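You operate a simulated robot arm through the tools that you are given. There is no shell and no other tool. Be economical: measure what you need, move in short steps, check, and stop when the job is done.

You are at the controls of a simulated two-armed robot. One attempt, no reset.

Task
Mill one refused to start: open the valve its display names, reset it and start it.
Fine: switch the pump on before Start; no new fault; leave the other controls as they are.

Only the result counts: the job must be done as asked and must still hold three seconds after the hand-in. Knocking over, shifting, dropping, spilling or breaking anything else fails it.

Robot
Two 7-joint arms with two-finger grippers on one trunk, on a base that drives. Base frame: it is fixed to the floor where the robot stands at the start and does not move with it; the origin is under the middle of the robot, x ahead of it, y to its left, z up. Readings come in cm, rad, newtons and seconds.
The left shoulder is at the start at [7.8, 15.1, 98.8], the right one opposite. With the tool pointing down near the work surface each hand reaches from about 28 to 80 cm from the robot's upright axis, wherever it stands, measured 20 degrees to its own side. Places, roughly: mill one [80, 70, 70]; mill one air valve handle [40, 70, 70]; mill one black box [50, -10, 120]; mill one inlet valve handle [40, 90, 60]; mill one pump switch [40, -10, 110]; mill one reset button [50, -20, 120]; mill one start button [50, 0, 120]; mill one water in valve handle [40, 0, 70]; mill one water out valve handle [40, -20, 60]. Payload 2.54 kg a hand.
Tool frame (each hand has its own): the origin (TCP) lies between the finger pads and is the grasp point; the fingertips stand 3 cm ahead of it; z points along the fingers, y is the line along which they close. Largest opening 11.6 cm; the body of the gripper starts 9.5 cm behind the TCP.
Orientation is that of the tool frame in the base frame, as [roll, pitch, yaw] about the fixed x, y, z axes, in that order (R = Rz(yaw) Ry(pitch) Rx(roll)). With the fingers straight down and closing along the base's y, the tool's x points along the base's -x, its y along +y and its z along -z.

Tools
- The arms move only by the tool drive_tool. It takes "left_steps", "right_steps" or both (then of equal length, played together; a hand with none holds still); each is a list of rows, each a list of 3 entries, a list of its own where there are three numbers: the turn, a rotation vector about the tool's x, y, z in units of 8 degrees (1.0 is 8 degrees), then the shift along the tool's x, y, z in units of 20 mm (1.0 is 20 mm), then the closure, from 0 (fully open) to 1 (shut). In form: [[[ax, ay, az], [dx, dy, dz], grip], ...]. A call has 1 to 12 rows; each row shifts and turns the commanded pose from where the row before left it, along the tool's axes as they then stand. A call with a number of a shift or a turn outside -1 to 1 is refused whole. A row lasts 0.2 s, in which the tool goes at most 5 cm and 0.15 rad; a call with a longer step from one row to the next is refused whole, and so is a gripper value outside its range. Where a pose cannot be reached the arm comes as near as it can. A force on the tool above 40 N (or 10 N above the force at the start of the call, whichever is more), or a blocked arm, ends the call early, and 0.2 s more pass. The fingers move at their own pace (about 7.2 cm/s each) and stop on an object; they squeeze with about 28 N. The grip force told is the motor's: it shows also when the fingers shut on nothing. Time passes only in rows, and 0.2 s behind the last, so rows that do not move let the fingers close. The reply holds the time, the measured pose of the TCP, the force on the tool along the base axes, the opening and the grip force, in the units named above and with some noise, with the torque about the TCP (base axes, N m) and any sound that the robot's microphone picked up.
- Cameras (640 x 400 px; columns grow to the right, rows downward): "scene" is now at [15.99, -0.94, 112.9]; the picture's right is [-0.11, -0.99, 0.00], its down [-0.36, 0.04, -0.93] and it looks along [0.92, -0.10, -0.37] (base axes); focal length 214 px, centre (320, 200). "left" rides on the left gripper at [6.9, 1.5, -12.2] in its tool frame; the picture's right is [-0.21, 0.98, 0.00], its down [-0.83, -0.18, -0.53] and it looks along [-0.52, -0.11, 0.85] (tool axes); focal length 251 px, centre (320, 200). "right" rides on the right gripper at [6.9, -1.5, -12.2] in its tool frame; the picture's right is [0.21, 0.98, 0.00], its down [-0.83, 0.18, -0.53] and it looks along [-0.52, 0.11, 0.85] (tool axes); focal length 251 px, centre (320, 200). There is no depth. A picture from a camera that has moved, and an enlarged one, comes with that camera's place and axes in the base frame and with its lens.
- capture(camera): a new picture of that camera. No time passes.
- move_column(by): slides the trunk up (or, below 0, down) by that many cm; the arms and the scene camera ride with it, the base frame stays. It gives what a move gives, with no picture.
- drive_base(legs): drives the robot by 1 to 6 legs, each [ahead, left, turn to the left] in cm, cm and rad, along the robot's own axes; the way and the turn of a leg run together, so that a leg with both is an arc; at most 150 cm and 3.142 rad a leg. The arms and the cameras ride along, it lands a little off, and it stops where it bumps. It gives what a move gives.
- pan_tilt(pan, tilt): turns the head with the scene camera to pan (to the left, within 1.396 rad either way) and tilt (down, from -0.506 to 1.204), counted from straight ahead of the robot. It gives what a move gives.
- close_up(camera, box): a new picture of the part [left, top, right, bottom] of that camera's present view, enlarged. No time passes.
- close_job(): hands the job in; it is judged then, once.

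Go step by step. Nothing tells you exact positions but the pictures and the camera data: compare them with the known pose of the tool, close in by small moves and look again before you grip or let go. The budget is 120 turns and 108 pictures, counting those below and the enlarged ones. Unless the task says otherwise, let go and move clear before handing in, and close with one line.

The tools are called after ">>>" by a JSON object that holds its "fn" and its "kwargs". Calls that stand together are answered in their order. drive_tool: Moves the arms, as the interface text tells. Its arguments: {"type":"object","properties":{"left_steps":{"type":"array","items":{"type":"array"}},"right_steps":{"type":"array","items":{"type":"array"}}},"required":[]} The other tools are called the same way: move_column (by) slides the trunk up or down; drive_base (legs) drives the base; pan_tilt (pan, tilt) turns the head that bears the scene camera; capture (camera) takes a picture; close_up (camera, box) takes an enlarged picture of a part of a camera's view; close_job () hands the job in.

At the start:

```text
time: 0.0
left_position: [49.51, 45.93, 99.97]
left_tcp_rot: [3.141, 0.0, 3.14]
left_contact_force: [-0.2, -0.1, 0.0]
left_wrist_torque: [-0.04, 0.01, 0.02]
left_opening: 11.6
left_gripper_force: 0.1
right_position: [32.77, -6.36, 100.05]
right_tcp_rot: [3.142, 0.0, 3.141]
right_contact_force: [-0.3, 0.7, 0.3]
right_wrist_torque: [0.05, 0.02, -0.01]
right_opening: 11.59
right_gripper_force: 0.0
trunk travel left (down, up): [-22.5, 6.4]
robot x, y, heading: [0.04, -0.05, -0.001]
head pan, tilt: [-0.108, 0.375]
```

scene: 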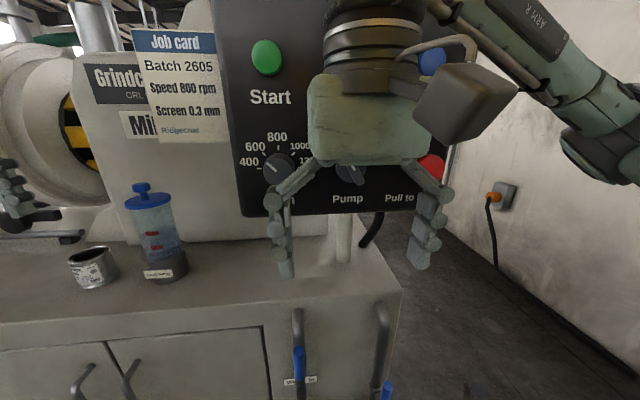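
right: 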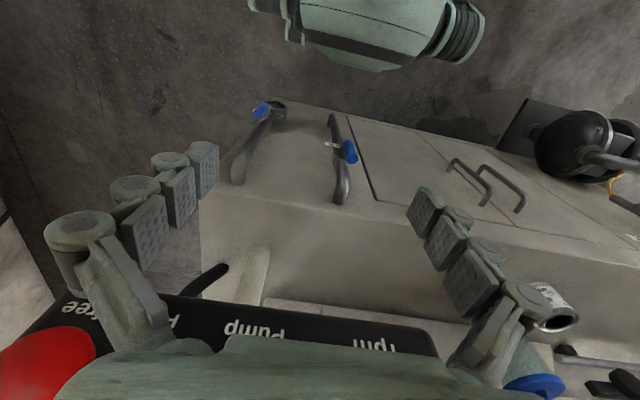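
left: 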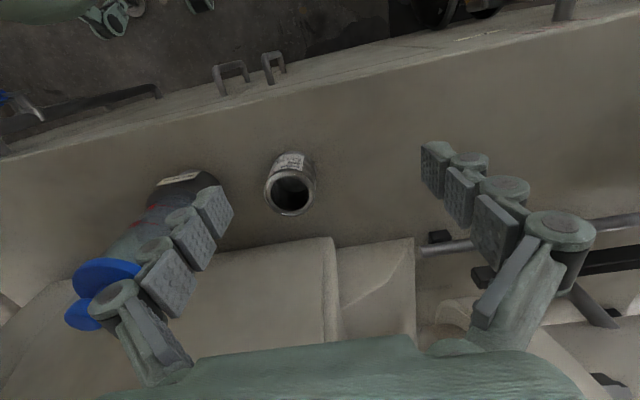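

The right arm hides part of the black box. I'll tilt the head up to find the display.

>>> {"fn": "pan_tilt", "kwargs": {"pan": -0.1, "tilt": -0.1}}

>>> {"fn": "capture", "kwargs": {"camera": "scene"}}

```text
time: 0.9
left_position: [49.75, 45.94, 100.0]
left_tcp_rot: [3.141, 0.001, -3.141]
left_contact_force: [-0.2, 0.4, 0.8]
left_wrist_torque: [0.0, 0.01, -0.01]
left_opening: 11.6
left_gripper_force: 0.0
right_position: [32.71, -6.13, 99.9]
right_tcp_rot: [-3.141, 0.0, -3.141]
right_contact_force: [0.7, -0.1, -0.7]
right_wrist_torque: [0.01, -0.02, 0.01]
right_opening: 11.6
right_gripper_force: 0.1
trunk travel left (down, up): [-22.5, 6.4]
robot x, y, heading: [0.24, -0.22, -0.002]
head pan, tilt: [-0.099, -0.099]
```

```text
104 pictures are left
camera scene: at [15.43, -0.8, 117.24], right [-0.1, -1.0, 0.0], down [0.1, -0.01, -1.0], along [0.99, -0.1, 0.1], focal length 214 px, centre (320, 200)
```

scene: 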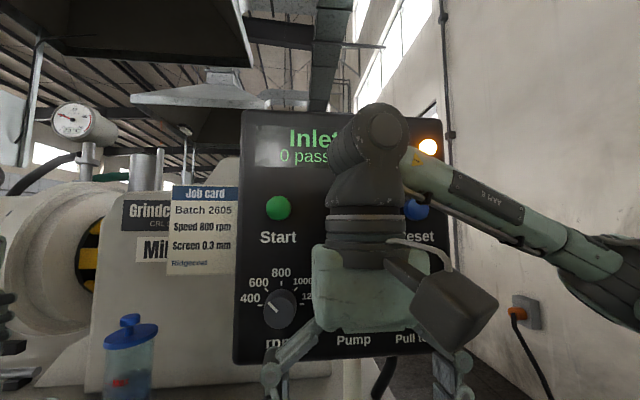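

The display begins with "Inlet". I'll move the right arm aside to read all of it.

>>> {"fn": "drive_tool", "kwargs": {"right_steps": [[[0, 0, 0], [0, -1, 0], 0], [[0, 0, 0], [0, -1, 0], 0], [[0, 0, 0], [0, -1, 0], 0], [[0, 0, 0], [0, -1, 0], 0], [[0, 0, 0], [0, -1, 0], 0], [[0, 0, 0], [0, -1, 0], 0], [[0, 0, 0], [0, -1, 0], 0], [[0, 0, 0], [0, -1, 0], 0], [[0, 0, 0], [0, -1, 0], 0], [[0, 0, 0], [0, -1, 0], 0], [[0, 0, 0], [0, -1, 0], 0], [[0, 0, 0], [0, -1, 0], 0]]}}

>>> {"fn": "capture", "kwargs": {"camera": "scene"}}

```text
time: 3.5
left_position: [49.62, 45.98, 100.09]
left_tcp_rot: [3.141, 0.0, -3.141]
left_contact_force: [0.5, -1.1, -0.7]
left_wrist_torque: [0.0, -0.01, 0.01]
left_opening: 11.6
left_gripper_force: 0.1
right_position: [32.74, -30.2, 100.02]
right_tcp_rot: [3.141, -0.002, 3.142]
right_contact_force: [0.6, 0.3, -0.2]
right_wrist_torque: [0.0, -0.01, 0.01]
right_opening: 11.6
right_gripper_force: 0.0
trunk travel left (down, up): [-22.5, 6.4]
robot x, y, heading: [0.25, -0.15, 0.002]
head pan, tilt: [-0.099, -0.099]
```

```text
103 pictures are left
camera scene: at [15.41, -0.81, 117.25], right [-0.1, -1.0, 0.0], down [0.1, -0.01, -0.99], along [0.99, -0.1, 0.1], focal length 214 px, centre (320, 200)
```

scene: 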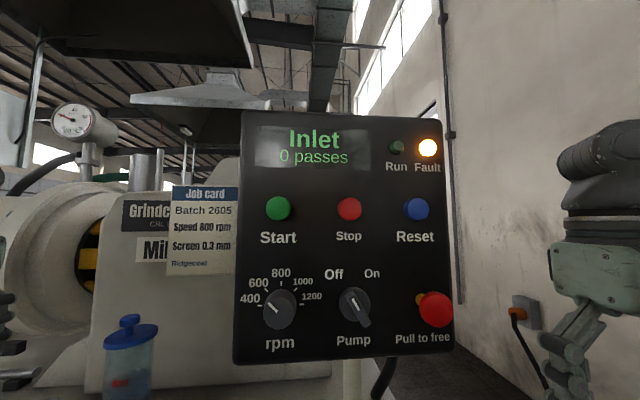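

>>> {"fn": "close_up", "kwargs": {"camera": "scene", "box": [235, 110, 455, 247]}}

>>> {"fn": "close_up", "kwargs": {"camera": "scene", "box": [235, 240, 455, 377]}}

>>> {"fn": "pan_tilt", "kwargs": {"pan": 0.9, "tilt": 0.5}}

>>> {"fn": "capture", "kwargs": {"camera": "scene"}}

```text
2.91 times, centred on (345, 178) of scene
camera zoom: at [15.41, -0.81, 117.25], right [-0.1, -1.0, 0.0], down [0.1, -0.01, -0.99], along [0.99, -0.1, 0.1], focal length 624 px, centre (247, 262)
```

zoom: 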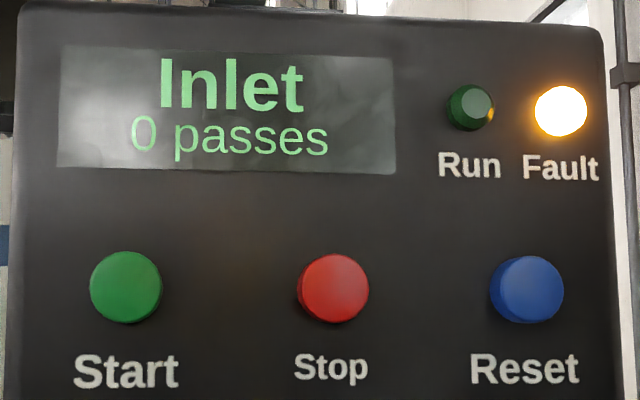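

```text
2.91 times, centred on (345, 308) of scene
camera zoom: at [15.41, -0.81, 117.25], right [-0.1, -1.0, 0.0], down [0.1, -0.01, -0.99], along [0.99, -0.1, 0.1], focal length 624 px, centre (247, -116)
```

zoom: 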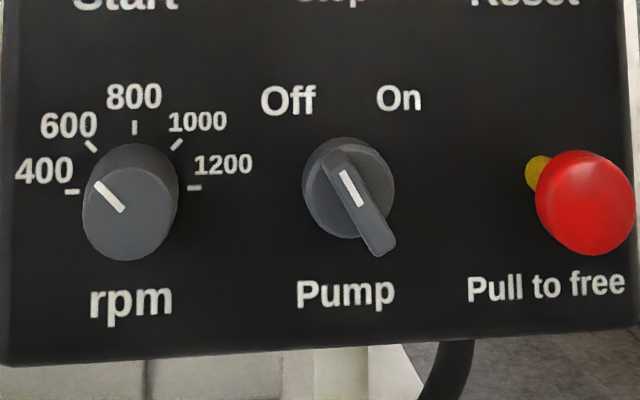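

```text
time: 4.8
left_position: [49.77, 46.02, 100.0]
left_tcp_rot: [-3.141, -0.002, 3.142]
left_contact_force: [0.3, -0.5, -0.2]
left_wrist_torque: [-0.04, 0.0, 0.0]
left_opening: 11.6
left_gripper_force: 0.1
right_position: [32.82, -30.2, 100.03]
right_tcp_rot: [3.141, 0.0, -3.141]
right_contact_force: [-0.5, 0.0, 0.3]
right_wrist_torque: [-0.01, 0.0, -0.04]
right_opening: 11.61
right_gripper_force: 0.1
trunk travel left (down, up): [-22.5, 6.4]
robot x, y, heading: [0.15, -0.23, 0.002]
head pan, tilt: [0.901, 0.499]
```

```text
100 pictures are left
camera scene: at [12.42, 7.2, 111.76], right [0.78, -0.62, 0.0], down [-0.3, -0.37, -0.88], along [0.55, 0.69, -0.48], focal length 214 px, centre (320, 200)
```

scene: 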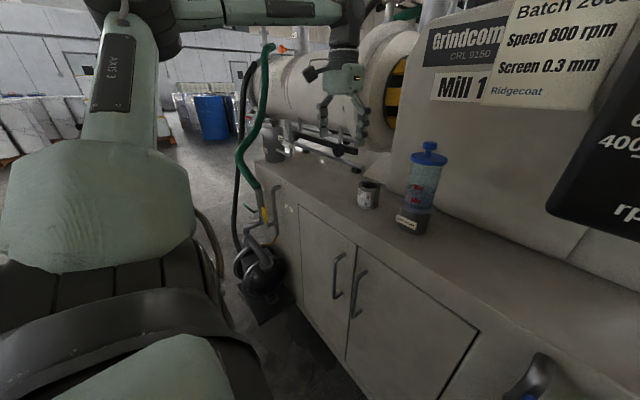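

The display names the Inlet valve; it's at the left end of the cabinet by the green hose. I'll zoom in there.

>>> {"fn": "close_up", "kwargs": {"camera": "scene", "box": [210, 130, 370, 330]}}

>>> {"fn": "close_up", "kwargs": {"camera": "scene", "box": [225, 170, 325, 250]}}

```text
2.00 times, centred on (290, 230) of scene
camera zoom: at [12.42, 7.2, 111.76], right [0.78, -0.62, 0.0], down [-0.3, -0.37, -0.88], along [0.55, 0.69, -0.48], focal length 429 px, centre (380, 140)
```

zoom: 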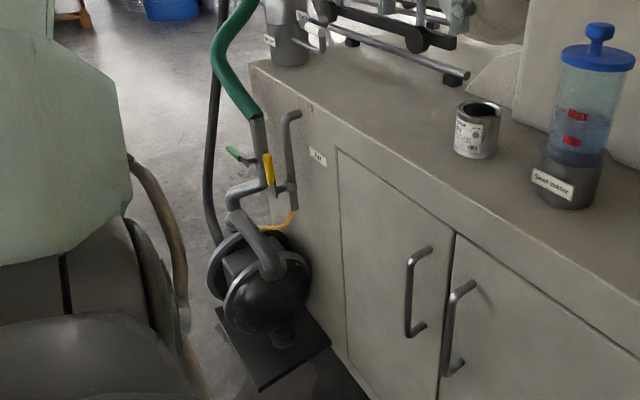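

```text
5.00 times, centred on (275, 210) of scene
camera zoom: at [12.42, 7.2, 111.76], right [0.78, -0.62, 0.0], down [-0.3, -0.37, -0.88], along [0.55, 0.69, -0.48], focal length 1072 px, centre (545, 150)
```

zoom: 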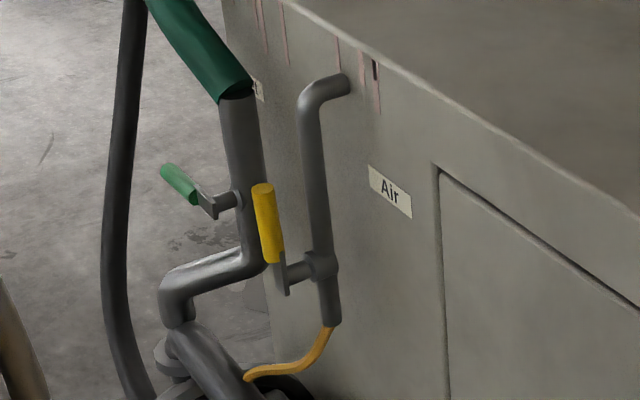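

The air valve's handle lies along its pipe, so it's open. The green inlet handle stands across its pipe, so it's closed. I'll pull the left arm back and drive left toward it.

>>> {"fn": "drive_tool", "kwargs": {"left_steps": [[[0, 0, 0], [1, 0, 0], 0.0], [[0, 0, 0], [1, 0, 0], 0.0], [[0, 0, 0], [1, 0, 0], 0.0], [[0, 0, 0], [1, 0, 0], 0.0], [[0, 0, 0], [1, -1, 0], 0.0], [[0, 0, 0], [1, -1, 0], 0.0], [[0, 0, 0], [1, -1, 0], 0.0], [[0, 0, 0], [1, -1, 0], 0.0], [[0, 0, 0], [1, -1, 0], 0.0], [[0, 0, 0], [1, -1, 0], 0.0]]}}

>>> {"fn": "drive_base", "kwargs": {"legs": [[0, 55, 0]]}}

>>> {"fn": "pan_tilt", "kwargs": {"pan": 0.5, "tilt": 0.7}}

>>> {"fn": "capture", "kwargs": {"camera": "scene"}}

>>> {"fn": "capture", "kwargs": {"camera": "left"}}

```text
time: 7.0
left_position: [29.57, 34.03, 99.92]
left_tcp_rot: [3.141, 0.001, -3.141]
left_contact_force: [0.0, 0.4, 0.5]
left_wrist_torque: [0.02, 0.01, 0.01]
left_opening: 11.6
left_gripper_force: 0.0
right_position: [32.68, -30.2, 99.96]
right_tcp_rot: [3.141, -0.002, -3.141]
right_contact_force: [0.5, 0.3, -0.2]
right_wrist_torque: [-0.02, -0.01, -0.03]
right_opening: 11.63
right_gripper_force: 0.0
trunk travel left (down, up): [-22.5, 6.4]
robot x, y, heading: [0.06, 0.13, -0.004]
head pan, tilt: [0.901, 0.499]
```

```text
time: 11.6
left_position: [29.46, 79.93, 99.89]
left_tcp_rot: [-3.141, -0.002, 3.136]
left_contact_force: [-0.6, -0.1, -0.7]
left_wrist_torque: [0.02, -0.01, -0.02]
left_opening: 11.62
left_gripper_force: 0.0
right_position: [32.38, 15.68, 100.0]
right_tcp_rot: [-3.141, 0.0, 3.136]
right_contact_force: [0.4, 0.0, 0.6]
right_wrist_torque: [0.04, -0.02, -0.01]
right_opening: 11.59
right_gripper_force: 0.0
trunk travel left (down, up): [-22.5, 6.4]
robot x, y, heading: [-0.08, 46.43, -0.004]
head pan, tilt: [0.901, 0.499]
stopped in leg 1: the robot was blocked; the commanded pose is now the measured one
```

```text
time: 12.5
left_position: [29.55, 79.96, 99.97]
left_tcp_rot: [-3.139, -0.001, 3.137]
left_contact_force: [0.2, -0.2, -1.2]
left_wrist_torque: [0.01, -0.01, 0.0]
left_opening: 11.62
left_gripper_force: 0.0
right_position: [32.31, 15.77, 100.07]
right_tcp_rot: [3.141, -0.001, 3.136]
right_contact_force: [0.7, 0.3, 0.6]
right_wrist_torque: [0.02, -0.02, 0.03]
right_opening: 11.61
right_gripper_force: 0.1
trunk travel left (down, up): [-22.5, 6.4]
robot x, y, heading: [-0.47, 45.79, -0.008]
head pan, tilt: [0.499, 0.7]
```

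```text
97 pictures are left
camera scene: at [14.04, 50.14, 109.99], right [0.47, -0.88, 0.0], down [-0.57, -0.31, -0.77], along [0.67, 0.36, -0.64], focal length 214 px, centre (320, 200)
```

scene: 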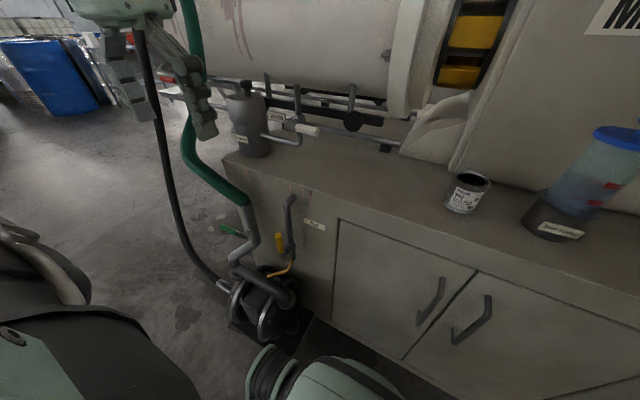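

```text
96 pictures are left
camera left: at [22.63, 81.46, 112.23], right [0.22, 0.98, 0.0], down [0.83, -0.18, 0.53], along [0.52, -0.12, -0.85], focal length 251 px, centre (320, 200)
```

left: 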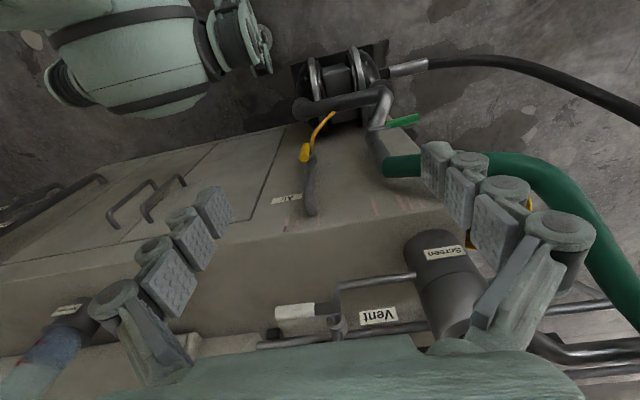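

The base touched something, probably the pump on the floor. I'll back off and go further left with clearance so the valve is comfortably in front of the left arm.

>>> {"fn": "drive_base", "kwargs": {"legs": [[-20, -1, 0], [0, 35, 0]]}}

>>> {"fn": "pan_tilt", "kwargs": {"pan": 0.2, "tilt": 0.7}}

>>> {"fn": "capture", "kwargs": {"camera": "scene"}}

>>> {"fn": "capture", "kwargs": {"camera": "left"}}

```text
time: 17.6
left_position: [10.14, 114.0, 99.99]
left_tcp_rot: [-3.14, 0.0, 3.133]
left_contact_force: [-0.5, -0.7, 0.2]
left_wrist_torque: [-0.03, 0.0, -0.01]
left_opening: 11.57
left_gripper_force: 0.0
right_position: [12.84, 49.82, 100.1]
right_tcp_rot: [-3.141, 0.0, 3.134]
right_contact_force: [0.0, 0.4, 0.1]
right_wrist_torque: [-0.02, 0.04, -0.01]
right_opening: 11.59
right_gripper_force: 0.0
trunk travel left (down, up): [-22.5, 6.4]
robot x, y, heading: [-19.58, 80.24, -0.009]
head pan, tilt: [0.499, 0.7]
```

```text
time: 18.4
left_position: [10.06, 113.97, 99.86]
left_tcp_rot: [-3.141, 0.0, 3.134]
left_contact_force: [-0.1, 0.6, 0.7]
left_wrist_torque: [0.01, 0.02, -0.03]
left_opening: 11.6
left_gripper_force: 0.1
right_position: [12.86, 49.77, 100.02]
right_tcp_rot: [3.141, 0.0, 3.135]
right_contact_force: [0.4, -1.0, 0.2]
right_wrist_torque: [0.03, 0.02, 0.0]
right_opening: 11.6
right_gripper_force: 0.0
trunk travel left (down, up): [-22.5, 6.4]
robot x, y, heading: [-19.65, 79.93, -0.014]
head pan, tilt: [0.201, 0.7]
```

```text
95 pictures are left
camera scene: at [-4.58, 81.79, 109.99], right [0.19, -0.98, 0.0], down [-0.63, -0.12, -0.76], along [0.75, 0.15, -0.64], focal length 214 px, centre (320, 200)
```

scene: 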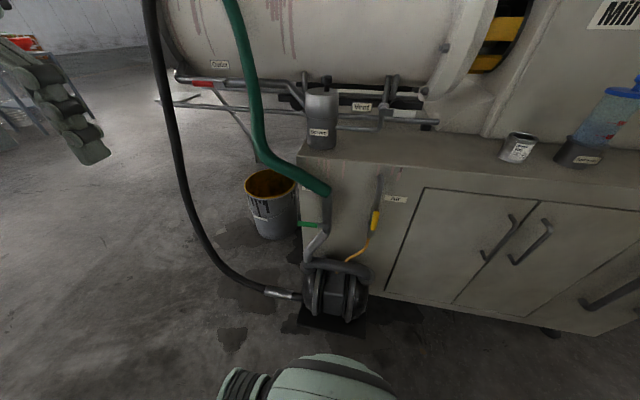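

```text
94 pictures are left
camera left: at [3.22, 115.47, 112.23], right [0.22, 0.98, 0.0], down [0.83, -0.19, 0.53], along [0.52, -0.12, -0.85], focal length 251 px, centre (320, 200)
```

left: 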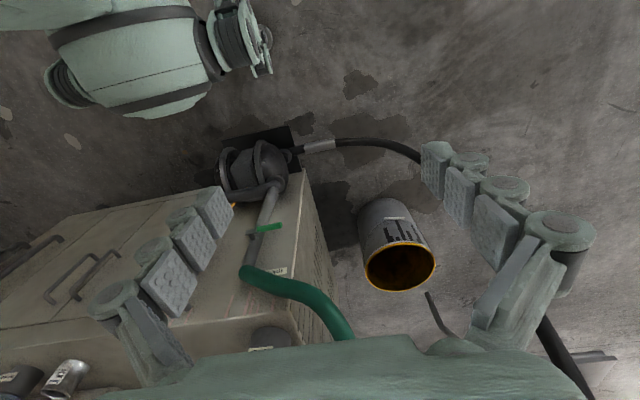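

>>> {"fn": "close_up", "kwargs": {"camera": "scene", "box": [270, 170, 400, 300]}}

>>> {"fn": "close_up", "kwargs": {"camera": "left", "box": [200, 140, 330, 290]}}

```text
3.08 times, centred on (335, 235) of scene
camera zoom: at [-4.58, 81.79, 109.99], right [0.19, -0.98, 0.0], down [-0.63, -0.12, -0.76], along [0.75, 0.15, -0.64], focal length 660 px, centre (274, 92)
```

zoom: 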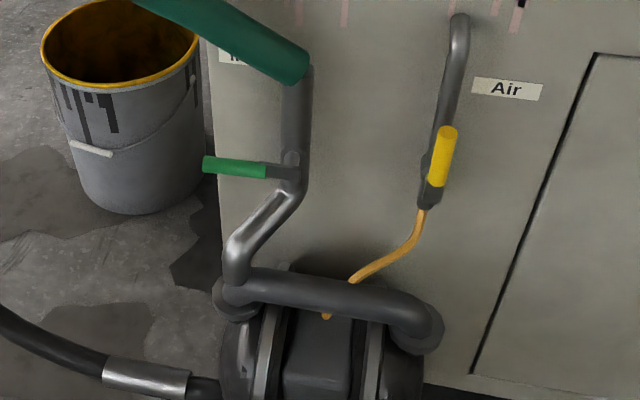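

```text
2.67 times, centred on (265, 215) of left
camera zoom: at [3.22, 115.47, 112.23], right [0.22, 0.98, 0.0], down [0.83, -0.19, 0.53], along [0.52, -0.12, -0.85], focal length 670 px, centre (467, 160)
```

zoom: 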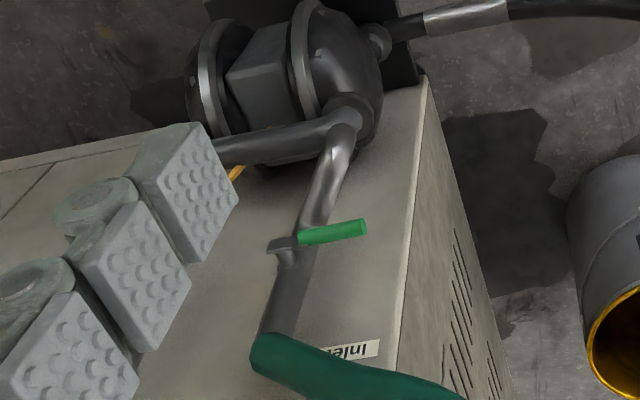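

The inlet handle runs from its pivot at about (39, 89, 63) to its tip at about (39, 97.5, 62.5). The pipe is vertical, so turning the handle up by 90° should open it. I'll bring the left hand in front of it, then turn the tool to point forward.

>>> {"fn": "drive_tool", "kwargs": {"left_steps": [[[0, 0, 0], [-1, -0.8, 0.5], 0], [[0, 0, 0], [-1, -0.8, 0.5], 0], [[0, 0, 0], [-1, -0.8, 0.5], 0], [[0, 0, 0], [-1, -0.8, 0.5], 0], [[0, 0, 0], [-1, -0.8, 0.5], 0], [[0, 0, 0], [-1, -0.8, 0.5], 0], [[0, 0, 0], [-1, -0.8, 0.5], 0], [[0, 0, 0], [-1, -0.8, 0.5], 0], [[0, 0, 0], [-1, -0.8, 0.5], 0]]}}

>>> {"fn": "drive_tool", "kwargs": {"left_steps": [[[0, -0.94, 0], [0, 0, 0], 0], [[0, -0.94, 0], [0, 0, 0], 0], [[0, -0.94, 0], [0, 0, 0], 0], [[0, -0.94, 0], [0, 0, 0], 0], [[0, -0.94, 0], [0, 0, 0], 0], [[0, -0.94, 0], [0, 0, 0], 0], [[0, -0.94, 0], [0, 0, 0], 0], [[0, -0.94, 0], [0, 0, 0], 0], [[0, -0.94, 0], [0, 0, 0], 0], [[0, -0.94, 0], [0, 0, 0], 0], [[0, -0.94, 0], [0, 0, 0], 0], [[0, -0.94, 0], [0, 0, 0], 0]]}}

```text
time: 20.4
left_position: [28.2, 99.43, 90.95]
left_tcp_rot: [-3.138, -0.001, 3.134]
left_contact_force: [0.6, 0.1, 0.3]
left_wrist_torque: [-0.02, 0.02, -0.01]
left_opening: 11.6
left_gripper_force: 0.1
right_position: [12.85, 49.69, 100.05]
right_tcp_rot: [-3.14, 0.0, 3.134]
right_contact_force: [0.0, 0.1, -0.5]
right_wrist_torque: [-0.02, -0.02, 0.0]
right_opening: 11.6
right_gripper_force: 0.1
trunk travel left (down, up): [-22.5, 6.4]
robot x, y, heading: [-19.74, 79.98, -0.006]
head pan, tilt: [0.201, 0.7]
```

```text
time: 23.0
left_position: [36.55, 98.57, 92.65]
left_tcp_rot: [-0.403, 1.563, -0.411]
left_contact_force: [0.5, 0.3, 0.0]
left_wrist_torque: [0.03, 0.01, 0.01]
left_opening: 11.61
left_gripper_force: 0.1
left hand out of reach, approached as far as the arm can: row 6, 7, 8, 9, 10, 11
right_position: [12.82, 49.74, 100.04]
right_tcp_rot: [3.141, 0.001, 3.135]
right_contact_force: [0.4, -1.1, 0.0]
right_wrist_torque: [-0.04, -0.01, 0.01]
right_opening: 11.6
right_gripper_force: 0.0
trunk travel left (down, up): [-22.5, 6.4]
robot x, y, heading: [-19.34, 80.18, -0.009]
head pan, tilt: [0.201, 0.7]
```

The tool points forward, and the arm was a little cramped. I'll back the base off a bit and roll the wrist so the fingers close vertically.

>>> {"fn": "drive_base", "kwargs": {"legs": [[-9, 0, 0]]}}

>>> {"fn": "drive_tool", "kwargs": {"left_steps": [[[0, 0, -0.94], [0.5, 0, 0], 0.5], [[0, 0, -0.94], [0.5, 0, 0], 0.5], [[0, 0, -0.94], [0.5, 0, 0], 0.5], [[0, 0, -0.94], [0.5, 0, 0], 0.5], [[0, 0, -0.94], [0.3, 0.3, 0], 0.5], [[0, 0, -0.94], [0, 0.5, 0], 0.5], [[0, 0, -0.94], [0, 0.5, 0], 0.5], [[0, 0, -0.94], [0, 0.5, 0], 0.5], [[0, 0, -0.94], [0, 0.5, 0], 0.5], [[0, 0, -0.94], [0, 0.5, 0], 0.5], [[0, 0, -0.94], [0, 0.5, 0], 0.5], [[0, 0, -0.94], [0, 0.5, 0], 0.5]]}}

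>>> {"fn": "capture", "kwargs": {"camera": "scene"}}

>>> {"fn": "capture", "kwargs": {"camera": "left"}}

```text
time: 24.1
left_position: [27.48, 98.67, 92.63]
left_tcp_rot: [-0.228, 1.567, -0.234]
left_contact_force: [-0.1, 0.4, 0.8]
left_wrist_torque: [0.02, 0.04, 0.05]
left_opening: 11.58
left_gripper_force: 0.1
right_position: [3.99, 49.79, 100.03]
right_tcp_rot: [3.141, 0.002, 3.134]
right_contact_force: [-0.3, -0.3, 0.0]
right_wrist_torque: [-0.02, -0.01, 0.0]
right_opening: 11.57
right_gripper_force: 0.1
trunk travel left (down, up): [-22.5, 6.4]
robot x, y, heading: [-28.74, 80.34, -0.007]
head pan, tilt: [0.201, 0.7]
```

```text
time: 26.7
left_position: [25.79, 112.11, 94.76]
left_tcp_rot: [-1.574, 0.041, -1.567]
left_contact_force: [0.0, -1.4, 0.2]
left_wrist_torque: [-0.02, 0.01, 0.04]
left_opening: 5.81
left_gripper_force: 0.0
left hand out of reach, approached as far as the arm can: row 7, 8, 9, 10, 11
right_position: [3.93, 49.7, 100.03]
right_tcp_rot: [3.14, 0.001, 3.135]
right_contact_force: [0.2, 0.5, 0.4]
right_wrist_torque: [0.03, -0.01, 0.0]
right_opening: 11.59
right_gripper_force: 0.1
trunk travel left (down, up): [-22.5, 6.4]
robot x, y, heading: [-28.91, 80.45, -0.007]
head pan, tilt: [0.201, 0.7]
```

```text
91 pictures are left
camera scene: at [-13.51, 81.81, 110.02], right [0.19, -0.98, 0.0], down [-0.63, -0.12, -0.77], along [0.75, 0.15, -0.64], focal length 214 px, centre (320, 200)
```

scene: 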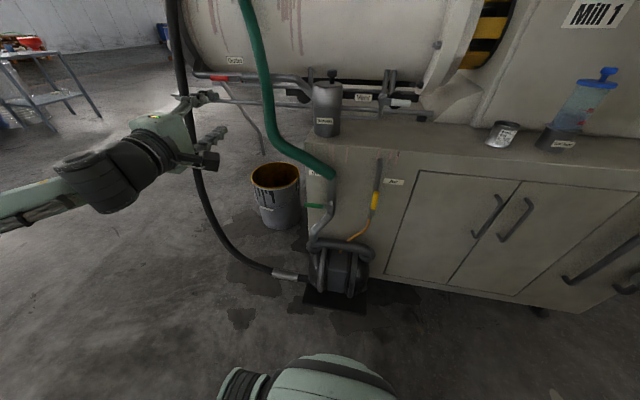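

```text
90 pictures are left
camera left: at [13.61, 105.06, 93.13], right [0.0, 0.26, -0.97], down [-0.54, 0.82, 0.22], along [0.84, 0.52, 0.13], focal length 251 px, centre (320, 200)
```

left: 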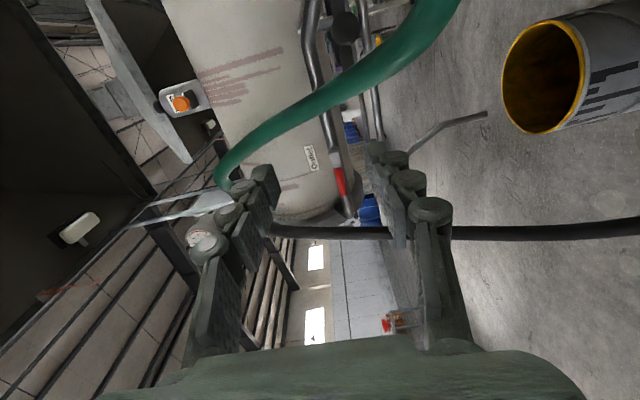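

The orientation is right: closing vertically, pointing forward. Now I'll go down and right to be level with the handle, keeping well in front.

>>> {"fn": "drive_tool", "kwargs": {"left_steps": [[[0, 0, 0], [0.5, 1, 0], 0.5], [[0, 0, 0], [0.5, 1, 0], 0.5], [[0, 0, 0], [0.5, 1, 0], 0.5], [[0, 0, 0], [0.5, 1, 0], 0.5], [[0, 0, 0], [0.5, 1, 0], 0.5], [[0, 0, 0], [0.5, 1, 0], 0.5], [[0, 0, 0], [0.5, 1, 0], 0.5], [[0, 0, 0], [0.5, 1, 0], 0.5], [[0, 0, 0], [0.5, 1, 0], 0.5], [[0, 0, 0], [0.5, 1, 0], 0.5], [[0, 0, 0], [0.5, 1, 0], 0.5], [[0, 0, 0], [0.5, 1, 0], 0.5]]}}

>>> {"fn": "capture", "kwargs": {"camera": "scene"}}

>>> {"fn": "capture", "kwargs": {"camera": "left"}}

```text
time: 29.3
left_position: [25.94, 101.15, 70.38]
left_tcp_rot: [-1.571, 0.043, -1.564]
left_contact_force: [0.2, -0.6, -0.5]
left_wrist_torque: [0.0, 0.01, -0.01]
left_opening: 5.8
left_gripper_force: 0.0
right_position: [4.0, 49.79, 100.1]
right_tcp_rot: [3.141, 0.0, 3.135]
right_contact_force: [-0.5, 0.2, 0.1]
right_wrist_torque: [-0.01, -0.01, -0.04]
right_opening: 11.6
right_gripper_force: 0.1
trunk travel left (down, up): [-22.5, 6.4]
robot x, y, heading: [-28.63, 80.42, -0.005]
head pan, tilt: [0.201, 0.7]
```

```text
89 pictures are left
camera scene: at [-13.48, 81.85, 109.99], right [0.19, -0.98, 0.0], down [-0.63, -0.12, -0.76], along [0.75, 0.15, -0.64], focal length 214 px, centre (320, 200)
```

scene: 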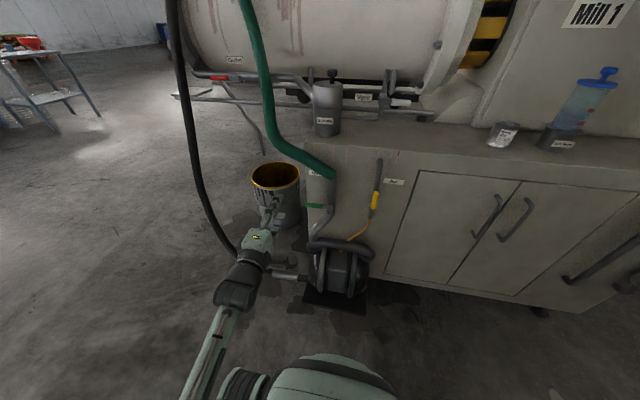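

```text
88 pictures are left
camera left: at [13.66, 94.1, 68.57], right [0.0, 0.26, -0.97], down [-0.54, 0.81, 0.22], along [0.84, 0.52, 0.14], focal length 251 px, centre (320, 200)
```

left: 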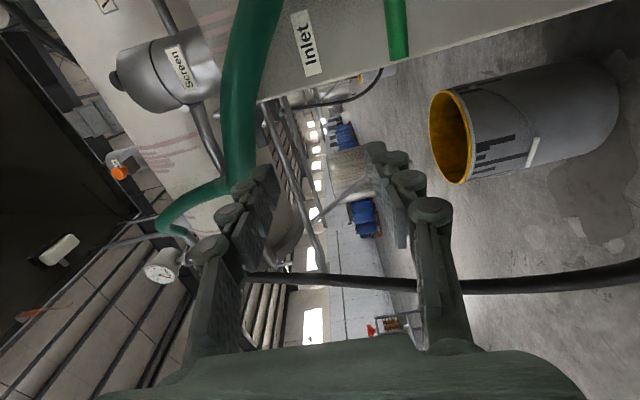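

The handle tip checks out near (38.8, 97.2, 62.3). I'll align the hand with the grip at y ≈ 95.2, z ≈ 62.3.

>>> {"fn": "drive_tool", "kwargs": {"left_steps": [[[0, 0, 0], [0.6, 0.8, 0], 0.5], [[0, 0, 0], [0.6, 0.8, 0], 0.5], [[0, 0, 0], [0.6, 0.8, 0], 0.5], [[0, 0, 0], [0.6, 0.8, 0], 0.5], [[0, 0, 0], [0.6, 0.8, 0], 0.5]]}}

>>> {"fn": "capture", "kwargs": {"camera": "left"}}

>>> {"fn": "close_up", "kwargs": {"camera": "scene", "box": [230, 150, 410, 280]}}

```text
time: 30.5
left_position: [26.0, 96.48, 62.41]
left_tcp_rot: [-1.563, 0.093, -1.58]
left_contact_force: [-0.5, 1.0, -0.5]
left_wrist_torque: [-0.01, -0.04, 0.01]
left_opening: 5.8
left_gripper_force: 0.2
right_position: [3.94, 49.9, 100.01]
right_tcp_rot: [3.141, 0.001, 3.135]
right_contact_force: [-0.1, -0.6, -0.6]
right_wrist_torque: [0.0, 0.03, 0.04]
right_opening: 11.61
right_gripper_force: 0.1
trunk travel left (down, up): [-22.5, 6.4]
robot x, y, heading: [-28.64, 80.04, -0.011]
head pan, tilt: [0.201, 0.7]
```

```text
87 pictures are left
camera left: at [13.85, 89.82, 60.11], right [0.01, 0.3, -0.95], down [-0.53, 0.81, 0.25], along [0.85, 0.5, 0.17], focal length 251 px, centre (320, 200)
```

left: 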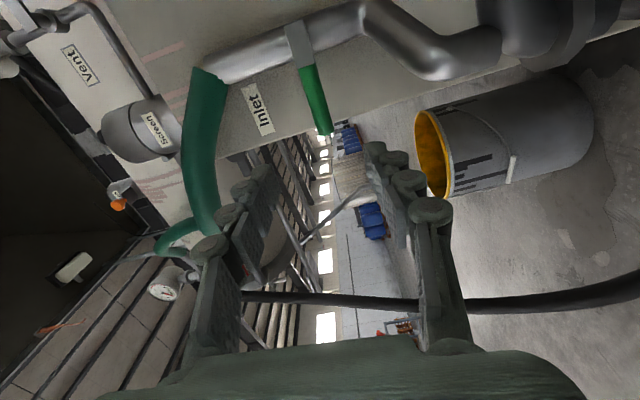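

```text
3.08 times, centred on (320, 215) of scene
camera zoom: at [-13.48, 81.86, 109.99], right [0.19, -0.98, 0.0], down [-0.63, -0.12, -0.76], along [0.75, 0.15, -0.64], focal length 660 px, centre (320, 154)
```

zoom: 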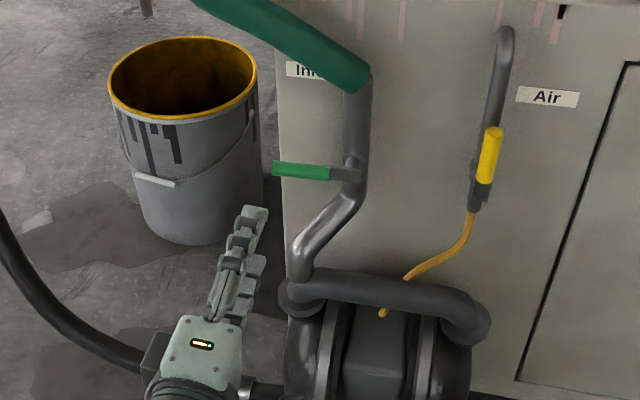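

The hand is level with the grip and about 1.5 cm too far left. I'll advance so the open fingers straddle it.

>>> {"fn": "drive_tool", "kwargs": {"left_steps": [[[0, 0, 0], [0.15, 0, 0.9], 0.5], [[0, 0, 0], [0.15, 0, 0.9], 0.5], [[0, 0, 0], [0.15, 0, 0.9], 0.5], [[0, 0, 0], [0.15, 0, 0.9], 0.5], [[0, 0, 0], [0.15, 0, 0.9], 0.5]]}}

>>> {"fn": "capture", "kwargs": {"camera": "left"}}

>>> {"fn": "close_up", "kwargs": {"camera": "scene", "box": [230, 150, 410, 280]}}

```text
time: 31.9
left_position: [33.95, 97.02, 60.34]
left_tcp_rot: [-1.593, 0.141, -1.579]
left_contact_force: [1.3, 0.7, 0.6]
left_wrist_torque: [0.0, 0.03, 0.01]
left_opening: 5.8
left_gripper_force: 0.1
right_position: [4.02, 49.8, 99.97]
right_tcp_rot: [-3.141, 0.0, 3.133]
right_contact_force: [0.3, -0.4, 0.7]
right_wrist_torque: [0.0, 0.01, 0.0]
right_opening: 11.58
right_gripper_force: 0.0
trunk travel left (down, up): [-22.5, 6.4]
robot x, y, heading: [-29.02, 80.05, -0.006]
head pan, tilt: [0.201, 0.7]
stopped in row 5 (left hand): the arm was blocked; the commanded pose is now the measured one
```

```text
85 pictures are left
camera left: at [21.68, 90.31, 58.15], right [-0.02, 0.35, -0.94], down [-0.52, 0.8, 0.31], along [0.85, 0.5, 0.17], focal length 251 px, centre (320, 200)
```

left: 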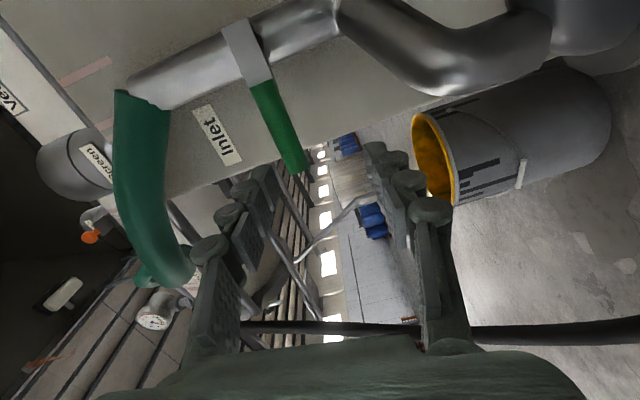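

```text
3.08 times, centred on (320, 215) of scene
camera zoom: at [-13.48, 81.86, 109.99], right [0.19, -0.98, 0.0], down [-0.63, -0.12, -0.76], along [0.75, 0.15, -0.64], focal length 660 px, centre (320, 154)
```

zoom: 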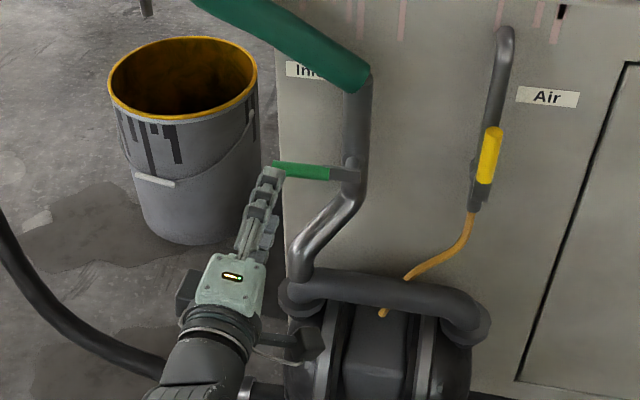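

The wrist is near its limit in this roll, which is why the pose drifts. I'll back off, roll to the more natural attitude and shut the fingers, then push the handle up from beneath.

>>> {"fn": "drive_tool", "kwargs": {"left_steps": [[[0, 0, 0], [0, 0, -1], 0.5], [[0, 0, 0], [0, 0, -1], 0.5], [[0, 0, 0], [0, 0, -1], 1], [[0, 0, 0], [0, 0, -1], 1]]}}

>>> {"fn": "drive_tool", "kwargs": {"left_steps": [[[0, 0, 0.94], [0, 0, 0], 1], [[0, 0, 0.94], [0, 0, 0], 1], [[0, 0, 0.94], [0, 0, 0], 1], [[0, 0, 0.94], [0, 0, 0], 1], [[0, 0, 0.94], [0, 0, 0], 1], [[0, 0, 0.94], [0, 0, 0], 1], [[0, 0, 0.94], [0, 0, 0], 1], [[0, 0, 0.94], [0, 0, 0], 1], [[0, 0, 0.94], [0, 0, 0], 1], [[0, 0, 0.94], [0, 0, 0], 1], [[0, 0, 0.94], [0, 0, 0], 1], [[0, 0, 0.94], [0, 0, 0], 1]]}}

>>> {"fn": "capture", "kwargs": {"camera": "left"}}

>>> {"fn": "capture", "kwargs": {"camera": "scene"}}

```text
time: 32.9
left_position: [26.0, 96.85, 60.51]
left_tcp_rot: [-1.595, 0.138, -1.581]
left_contact_force: [-0.7, 0.0, 0.4]
left_wrist_torque: [0.0, 0.01, -0.05]
left_opening: 0.01
left_gripper_force: 20.4
right_position: [3.98, 49.81, 99.97]
right_tcp_rot: [3.141, 0.001, 3.132]
right_contact_force: [0.2, -0.4, 0.0]
right_wrist_torque: [0.02, 0.01, -0.03]
right_opening: 11.6
right_gripper_force: 0.0
trunk travel left (down, up): [-22.5, 6.4]
robot x, y, heading: [-28.59, 80.0, -0.007]
head pan, tilt: [0.201, 0.7]
```

```text
time: 35.5
left_position: [25.92, 97.26, 60.36]
left_tcp_rot: [1.722, 1.412, 1.712]
left_contact_force: [0.2, -0.2, 1.1]
left_wrist_torque: [0.0, -0.01, 0.0]
left_opening: 0.0
left_gripper_force: 27.9
right_position: [4.05, 49.77, 99.99]
right_tcp_rot: [3.141, 0.0, 3.134]
right_contact_force: [-0.1, -0.5, -0.4]
right_wrist_torque: [0.0, -0.02, 0.01]
right_opening: 11.58
right_gripper_force: 0.1
trunk travel left (down, up): [-22.5, 6.4]
robot x, y, heading: [-28.49, 79.97, -0.007]
head pan, tilt: [0.201, 0.7]
```

```text
83 pictures are left
camera left: at [13.59, 99.81, 54.14], right [0.02, 0.93, 0.36], down [-0.52, -0.3, 0.8], along [0.86, -0.2, 0.48], focal length 251 px, centre (320, 200)
```

left: 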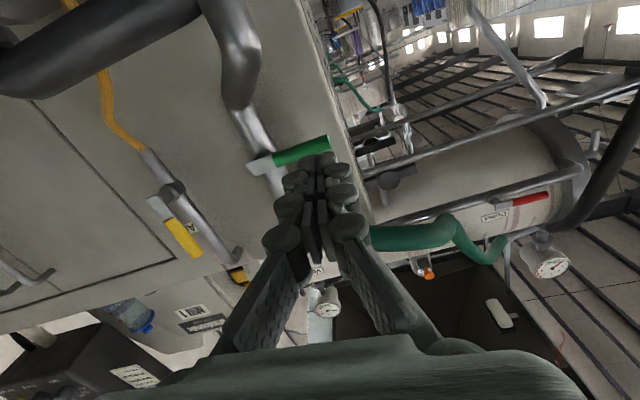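

```text
82 pictures are left
camera scene: at [-13.49, 81.86, 109.99], right [0.19, -0.98, 0.0], down [-0.63, -0.12, -0.76], along [0.75, 0.15, -0.64], focal length 214 px, centre (320, 200)
```

scene: 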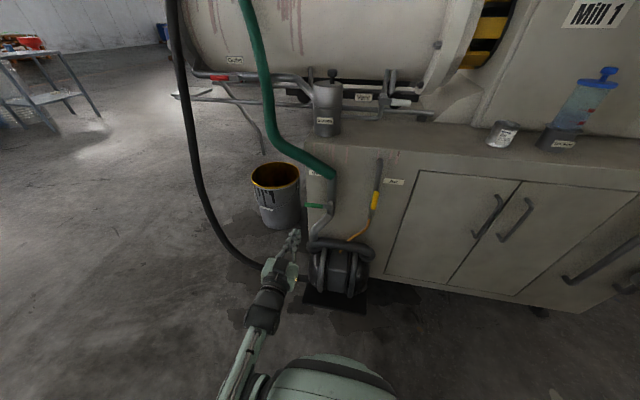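

The hand now has closed fingers in the natural attitude. I'll slide them in beneath the handle's outer end.

>>> {"fn": "drive_tool", "kwargs": {"left_steps": [[[0, 0, 0], [0.4, -0.4, 0], 1], [[0, 0, 0], [0.4, -0.4, 0], 1], [[0, 0, 0], [0.2, -0.2, 0.8], 1], [[0, 0, 0], [0, 0, 0.9], 1], [[0, 0, 0], [0, 0, 0.9], 1], [[0, 0, 0], [0, 0, 0.9], 1], [[0, 0, 0], [0, 0, 0.9], 1]]}}

>>> {"fn": "capture", "kwargs": {"camera": "left"}}

>>> {"fn": "close_up", "kwargs": {"camera": "scene", "box": [230, 150, 410, 280]}}

```text
time: 37.3
left_position: [33.85, 97.05, 56.5]
left_tcp_rot: [1.788, 1.369, 1.774]
left_contact_force: [0.0, 0.1, -0.2]
left_wrist_torque: [-0.03, 0.0, 0.02]
left_opening: 0.0
left_gripper_force: 28.1
right_position: [4.14, 49.82, 99.9]
right_tcp_rot: [3.142, 0.001, 3.136]
right_contact_force: [-1.1, -0.6, -0.2]
right_wrist_torque: [0.0, -0.02, -0.05]
right_opening: 11.59
right_gripper_force: 0.2
trunk travel left (down, up): [-22.5, 6.4]
robot x, y, heading: [-28.43, 80.09, -0.006]
head pan, tilt: [0.201, 0.7]
stopped in row 7 (left hand): the arm was blocked; the commanded pose is now the measured one
```

```text
81 pictures are left
camera left: at [21.4, 100.06, 50.7], right [0.03, 0.92, 0.4], down [-0.5, -0.34, 0.8], along [0.86, -0.22, 0.45], focal length 251 px, centre (320, 200)
```

left: 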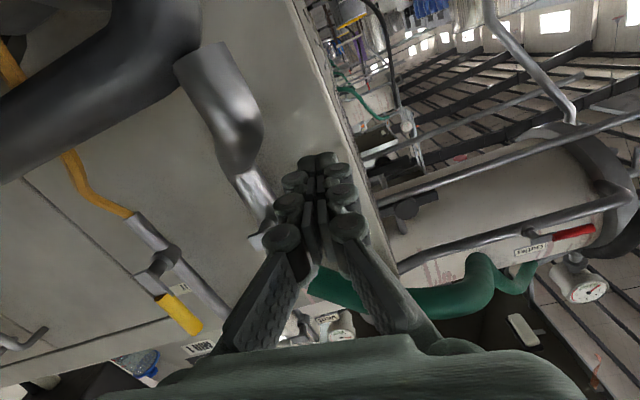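

```text
3.08 times, centred on (320, 215) of scene
camera zoom: at [-13.48, 81.86, 109.99], right [0.19, -0.98, 0.0], down [-0.63, -0.12, -0.76], along [0.75, 0.15, -0.64], focal length 660 px, centre (320, 154)
```

zoom: 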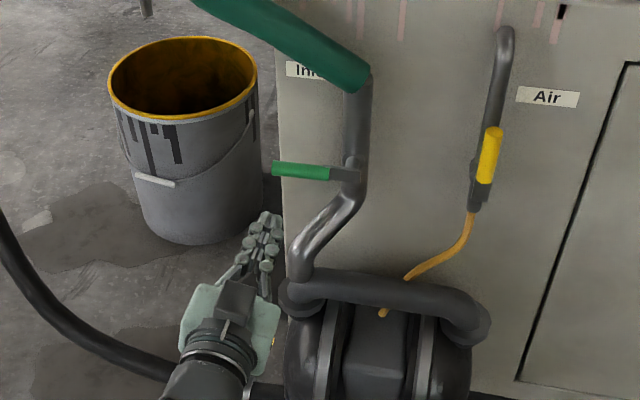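

The hand stopped at the same x without any tool force, so something in the arm is limiting it. I'll look down at the arm itself.

>>> {"fn": "pan_tilt", "kwargs": {"pan": 0.5, "tilt": 1.15}}

>>> {"fn": "capture", "kwargs": {"camera": "scene"}}

>>> {"fn": "capture", "kwargs": {"camera": "right"}}

```text
time: 38.2
left_position: [33.82, 97.16, 56.65]
left_tcp_rot: [1.786, 1.37, 1.772]
left_contact_force: [0.2, -0.3, 0.4]
left_wrist_torque: [-0.01, 0.0, -0.01]
left_opening: 0.0
left_gripper_force: 27.9
right_position: [3.94, 49.78, 100.06]
right_tcp_rot: [-3.142, 0.0, 3.136]
right_contact_force: [0.3, -0.9, 0.1]
right_wrist_torque: [0.01, -0.03, -0.05]
right_opening: 11.58
right_gripper_force: 0.1
trunk travel left (down, up): [-22.5, 6.4]
robot x, y, heading: [-28.18, 80.12, -0.01]
head pan, tilt: [0.499, 1.15]
```

```text
79 pictures are left
camera scene: at [-16.56, 83.03, 106.68], right [0.47, -0.88, 0.0], down [-0.8, -0.43, -0.41], along [0.36, 0.19, -0.91], focal length 214 px, centre (320, 200)
```

scene: 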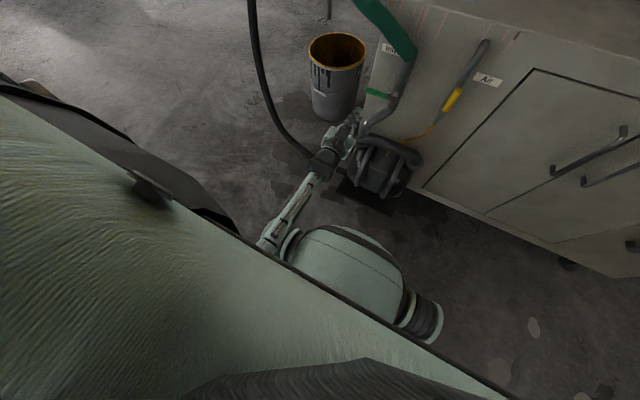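

```text
78 pictures are left
camera right: at [-2.84, 48.32, 112.33], right [-0.21, 0.98, 0.0], down [0.83, 0.18, 0.53], along [0.52, 0.11, -0.85], focal length 251 px, centre (320, 200)
```

right: 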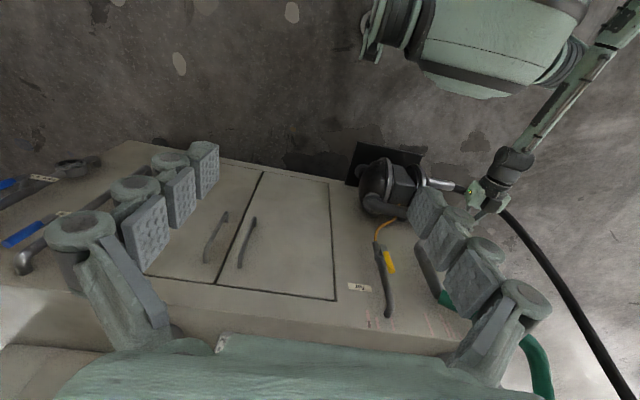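

The forearm sits low against the robot's own base front. I'll back the base up so the arm works more stretched, pitch the tool a bit downward and lift the hand, which should raise the forearm.

>>> {"fn": "drive_base", "kwargs": {"legs": [[-15, 0, 0]]}}

>>> {"fn": "drive_tool", "kwargs": {"left_steps": [[[0, 0.8, 0], [-1, 0, 0], 1], [[0, 0.8, 0], [-1, 0, 0], 1], [[0, 0.8, 0], [-1, 0, 0], 1], [[0, 0.8, 0], [-1, 0, 0.5], 1], [[0, 0, 0], [-1, 0, 0.8], 1], [[0, 0, 0], [-1, 0, 0.8], 1], [[0, 0, 0], [-1, 0, 0.8], 1]]}}

>>> {"fn": "capture", "kwargs": {"camera": "scene"}}

```text
time: 39.6
left_position: [18.91, 97.22, 56.64]
left_tcp_rot: [1.785, 1.37, 1.77]
left_contact_force: [-0.3, 0.5, 0.7]
left_wrist_torque: [0.0, 0.02, 0.03]
left_opening: 0.02
left_gripper_force: 28.1
right_position: [-10.87, 50.05, 100.08]
right_tcp_rot: [3.141, 0.0, 3.136]
right_contact_force: [-0.2, -0.4, -0.6]
right_wrist_torque: [-0.02, -0.02, -0.01]
right_opening: 11.63
right_gripper_force: 0.0
trunk travel left (down, up): [-22.5, 6.4]
robot x, y, heading: [-43.56, 80.56, -0.01]
head pan, tilt: [0.499, 1.15]
```

```text
time: 40.7
left_position: [21.62, 101.19, 62.52]
left_tcp_rot: [2.521, 0.963, 2.597]
left_contact_force: [-0.3, 0.4, -0.1]
left_wrist_torque: [-0.01, 0.04, 0.0]
left_opening: 0.0
left_gripper_force: 27.8
right_position: [-11.01, 49.9, 99.97]
right_tcp_rot: [-3.14, 0.001, 3.134]
right_contact_force: [0.1, 0.8, -0.9]
right_wrist_torque: [0.02, 0.0, 0.0]
right_opening: 11.6
right_gripper_force: 0.0
trunk travel left (down, up): [-22.5, 6.4]
robot x, y, heading: [-43.64, 80.15, -0.005]
head pan, tilt: [0.499, 1.15]
stopped in row 5 (left hand): the arm was blocked; the commanded pose is now the measured one
```

```text
77 pictures are left
camera scene: at [-31.46, 83.14, 106.67], right [0.47, -0.88, 0.0], down [-0.8, -0.43, -0.41], along [0.36, 0.19, -0.91], focal length 214 px, centre (320, 200)
```

scene: 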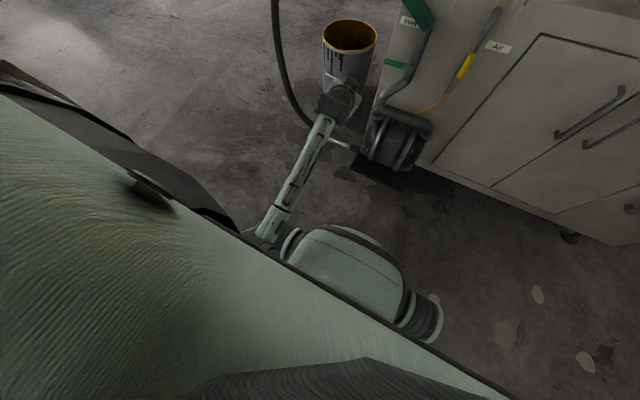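

The tool now points forward and about 28° down. I'll stretch the hand forward and up to pull the elbow away from the trunk.

>>> {"fn": "drive_tool", "kwargs": {"left_steps": [[[0, 0, 0], [-0.3, 0.1, 0.8], 1], [[0, 0, 0], [-0.5, 0.1, 0.8], 1], [[0, 0, 0], [-0.5, 0.1, 0.8], 1], [[0, 0, 0], [-0.9, 0.18, 0.64], 1], [[0, 0, 0], [-0.9, 0.18, 0.64], 1], [[0, 0, 0], [-0.9, 0.18, 0.64], 1], [[0, 0, 0], [-0.9, 0.18, 0.64], 1]]}}

>>> {"fn": "capture", "kwargs": {"camera": "scene"}}

```text
time: 42.3
left_position: [35.1, 101.57, 66.61]
left_tcp_rot: [2.523, 0.963, 2.596]
left_contact_force: [-0.2, -0.1, -0.1]
left_wrist_torque: [-0.01, -0.01, -0.01]
left_opening: 0.0
left_gripper_force: 27.7
right_position: [-10.98, 49.97, 100.09]
right_tcp_rot: [-3.14, 0.0, 3.135]
right_contact_force: [0.3, -0.4, -0.3]
right_wrist_torque: [0.0, 0.02, 0.03]
right_opening: 11.62
right_gripper_force: 0.0
trunk travel left (down, up): [-22.5, 6.4]
robot x, y, heading: [-43.62, 80.03, -0.006]
head pan, tilt: [0.499, 1.15]
```

```text
76 pictures are left
camera scene: at [-31.45, 83.14, 106.67], right [0.47, -0.88, 0.0], down [-0.8, -0.43, -0.41], along [0.36, 0.19, -0.91], focal length 214 px, centre (320, 200)
```

scene: 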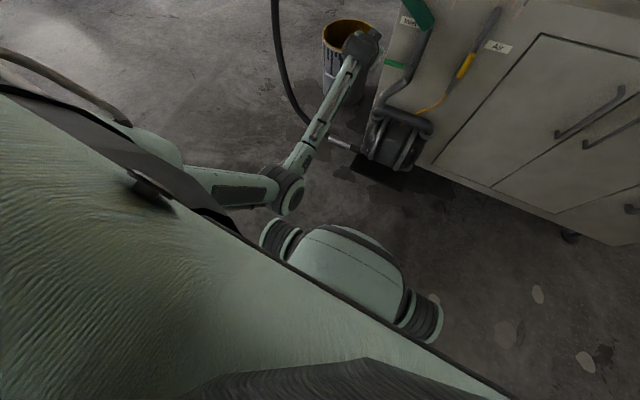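

The arm is free again and holding its pose. I'll go down beside the handle's tip, then look before sliding beneath it.

>>> {"fn": "drive_tool", "kwargs": {"left_steps": [[[0, 0, 0], [0.5, -0.27, 0.69], 1], [[0, 0, 0], [0.5, -0.27, 0.69], 1], [[0, 0, 0], [0.5, -0.27, 0.69], 1], [[0, 0, 0], [0.5, -0.27, 0.69], 1]]}}

>>> {"fn": "pan_tilt", "kwargs": {"pan": 0.2, "tilt": 0.6}}

>>> {"fn": "close_up", "kwargs": {"camera": "scene", "box": [230, 130, 410, 260]}}

>>> {"fn": "capture", "kwargs": {"camera": "left"}}

```text
time: 43.3
left_position: [37.99, 101.57, 60.14]
left_tcp_rot: [2.521, 0.964, 2.596]
left_contact_force: [0.2, -0.2, -0.7]
left_wrist_torque: [-0.03, 0.02, -0.01]
left_opening: 0.01
left_gripper_force: 28.1
right_position: [-10.9, 49.88, 99.98]
right_tcp_rot: [3.141, 0.0, 3.135]
right_contact_force: [-0.8, -0.1, 0.6]
right_wrist_torque: [0.03, -0.03, 0.01]
right_opening: 11.61
right_gripper_force: 0.0
trunk travel left (down, up): [-22.5, 6.4]
robot x, y, heading: [-43.75, 80.43, -0.007]
head pan, tilt: [0.499, 1.15]
```

```text
time: 44.2
left_position: [38.06, 101.7, 60.09]
left_tcp_rot: [2.524, 0.965, 2.595]
left_contact_force: [0.2, 0.1, -0.2]
left_wrist_torque: [0.0, -0.03, 0.03]
left_opening: 0.0
left_gripper_force: 27.6
right_position: [-10.91, 49.81, 100.03]
right_tcp_rot: [3.14, 0.0, 3.134]
right_contact_force: [0.5, -0.1, 0.3]
right_wrist_torque: [0.0, 0.02, 0.01]
right_opening: 11.59
right_gripper_force: 0.1
trunk travel left (down, up): [-22.5, 6.4]
robot x, y, heading: [-43.26, 80.1, -0.003]
head pan, tilt: [0.201, 0.6]
```

```text
3.08 times, centred on (320, 195) of scene
camera zoom: at [-28.03, 82.03, 110.84], right [0.19, -0.98, 0.0], down [-0.56, -0.11, -0.82], along [0.81, 0.16, -0.57], focal length 660 px, centre (320, 215)
```

zoom: 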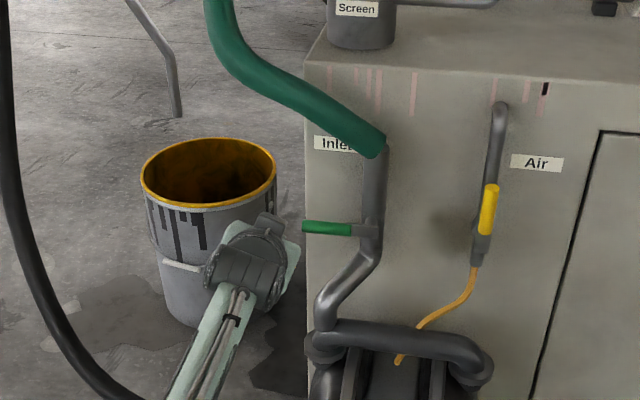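

```text
74 pictures are left
camera left: at [24.0, 103.16, 60.66], right [0.12, 0.86, 0.5], down [-0.07, -0.5, 0.87], along [0.99, -0.14, 0.0], focal length 251 px, centre (320, 200)
```

left: 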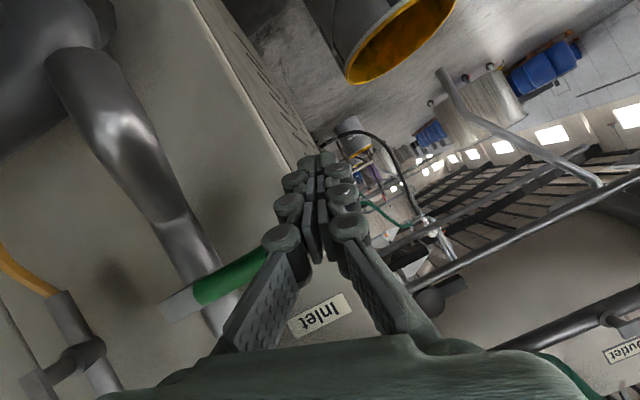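

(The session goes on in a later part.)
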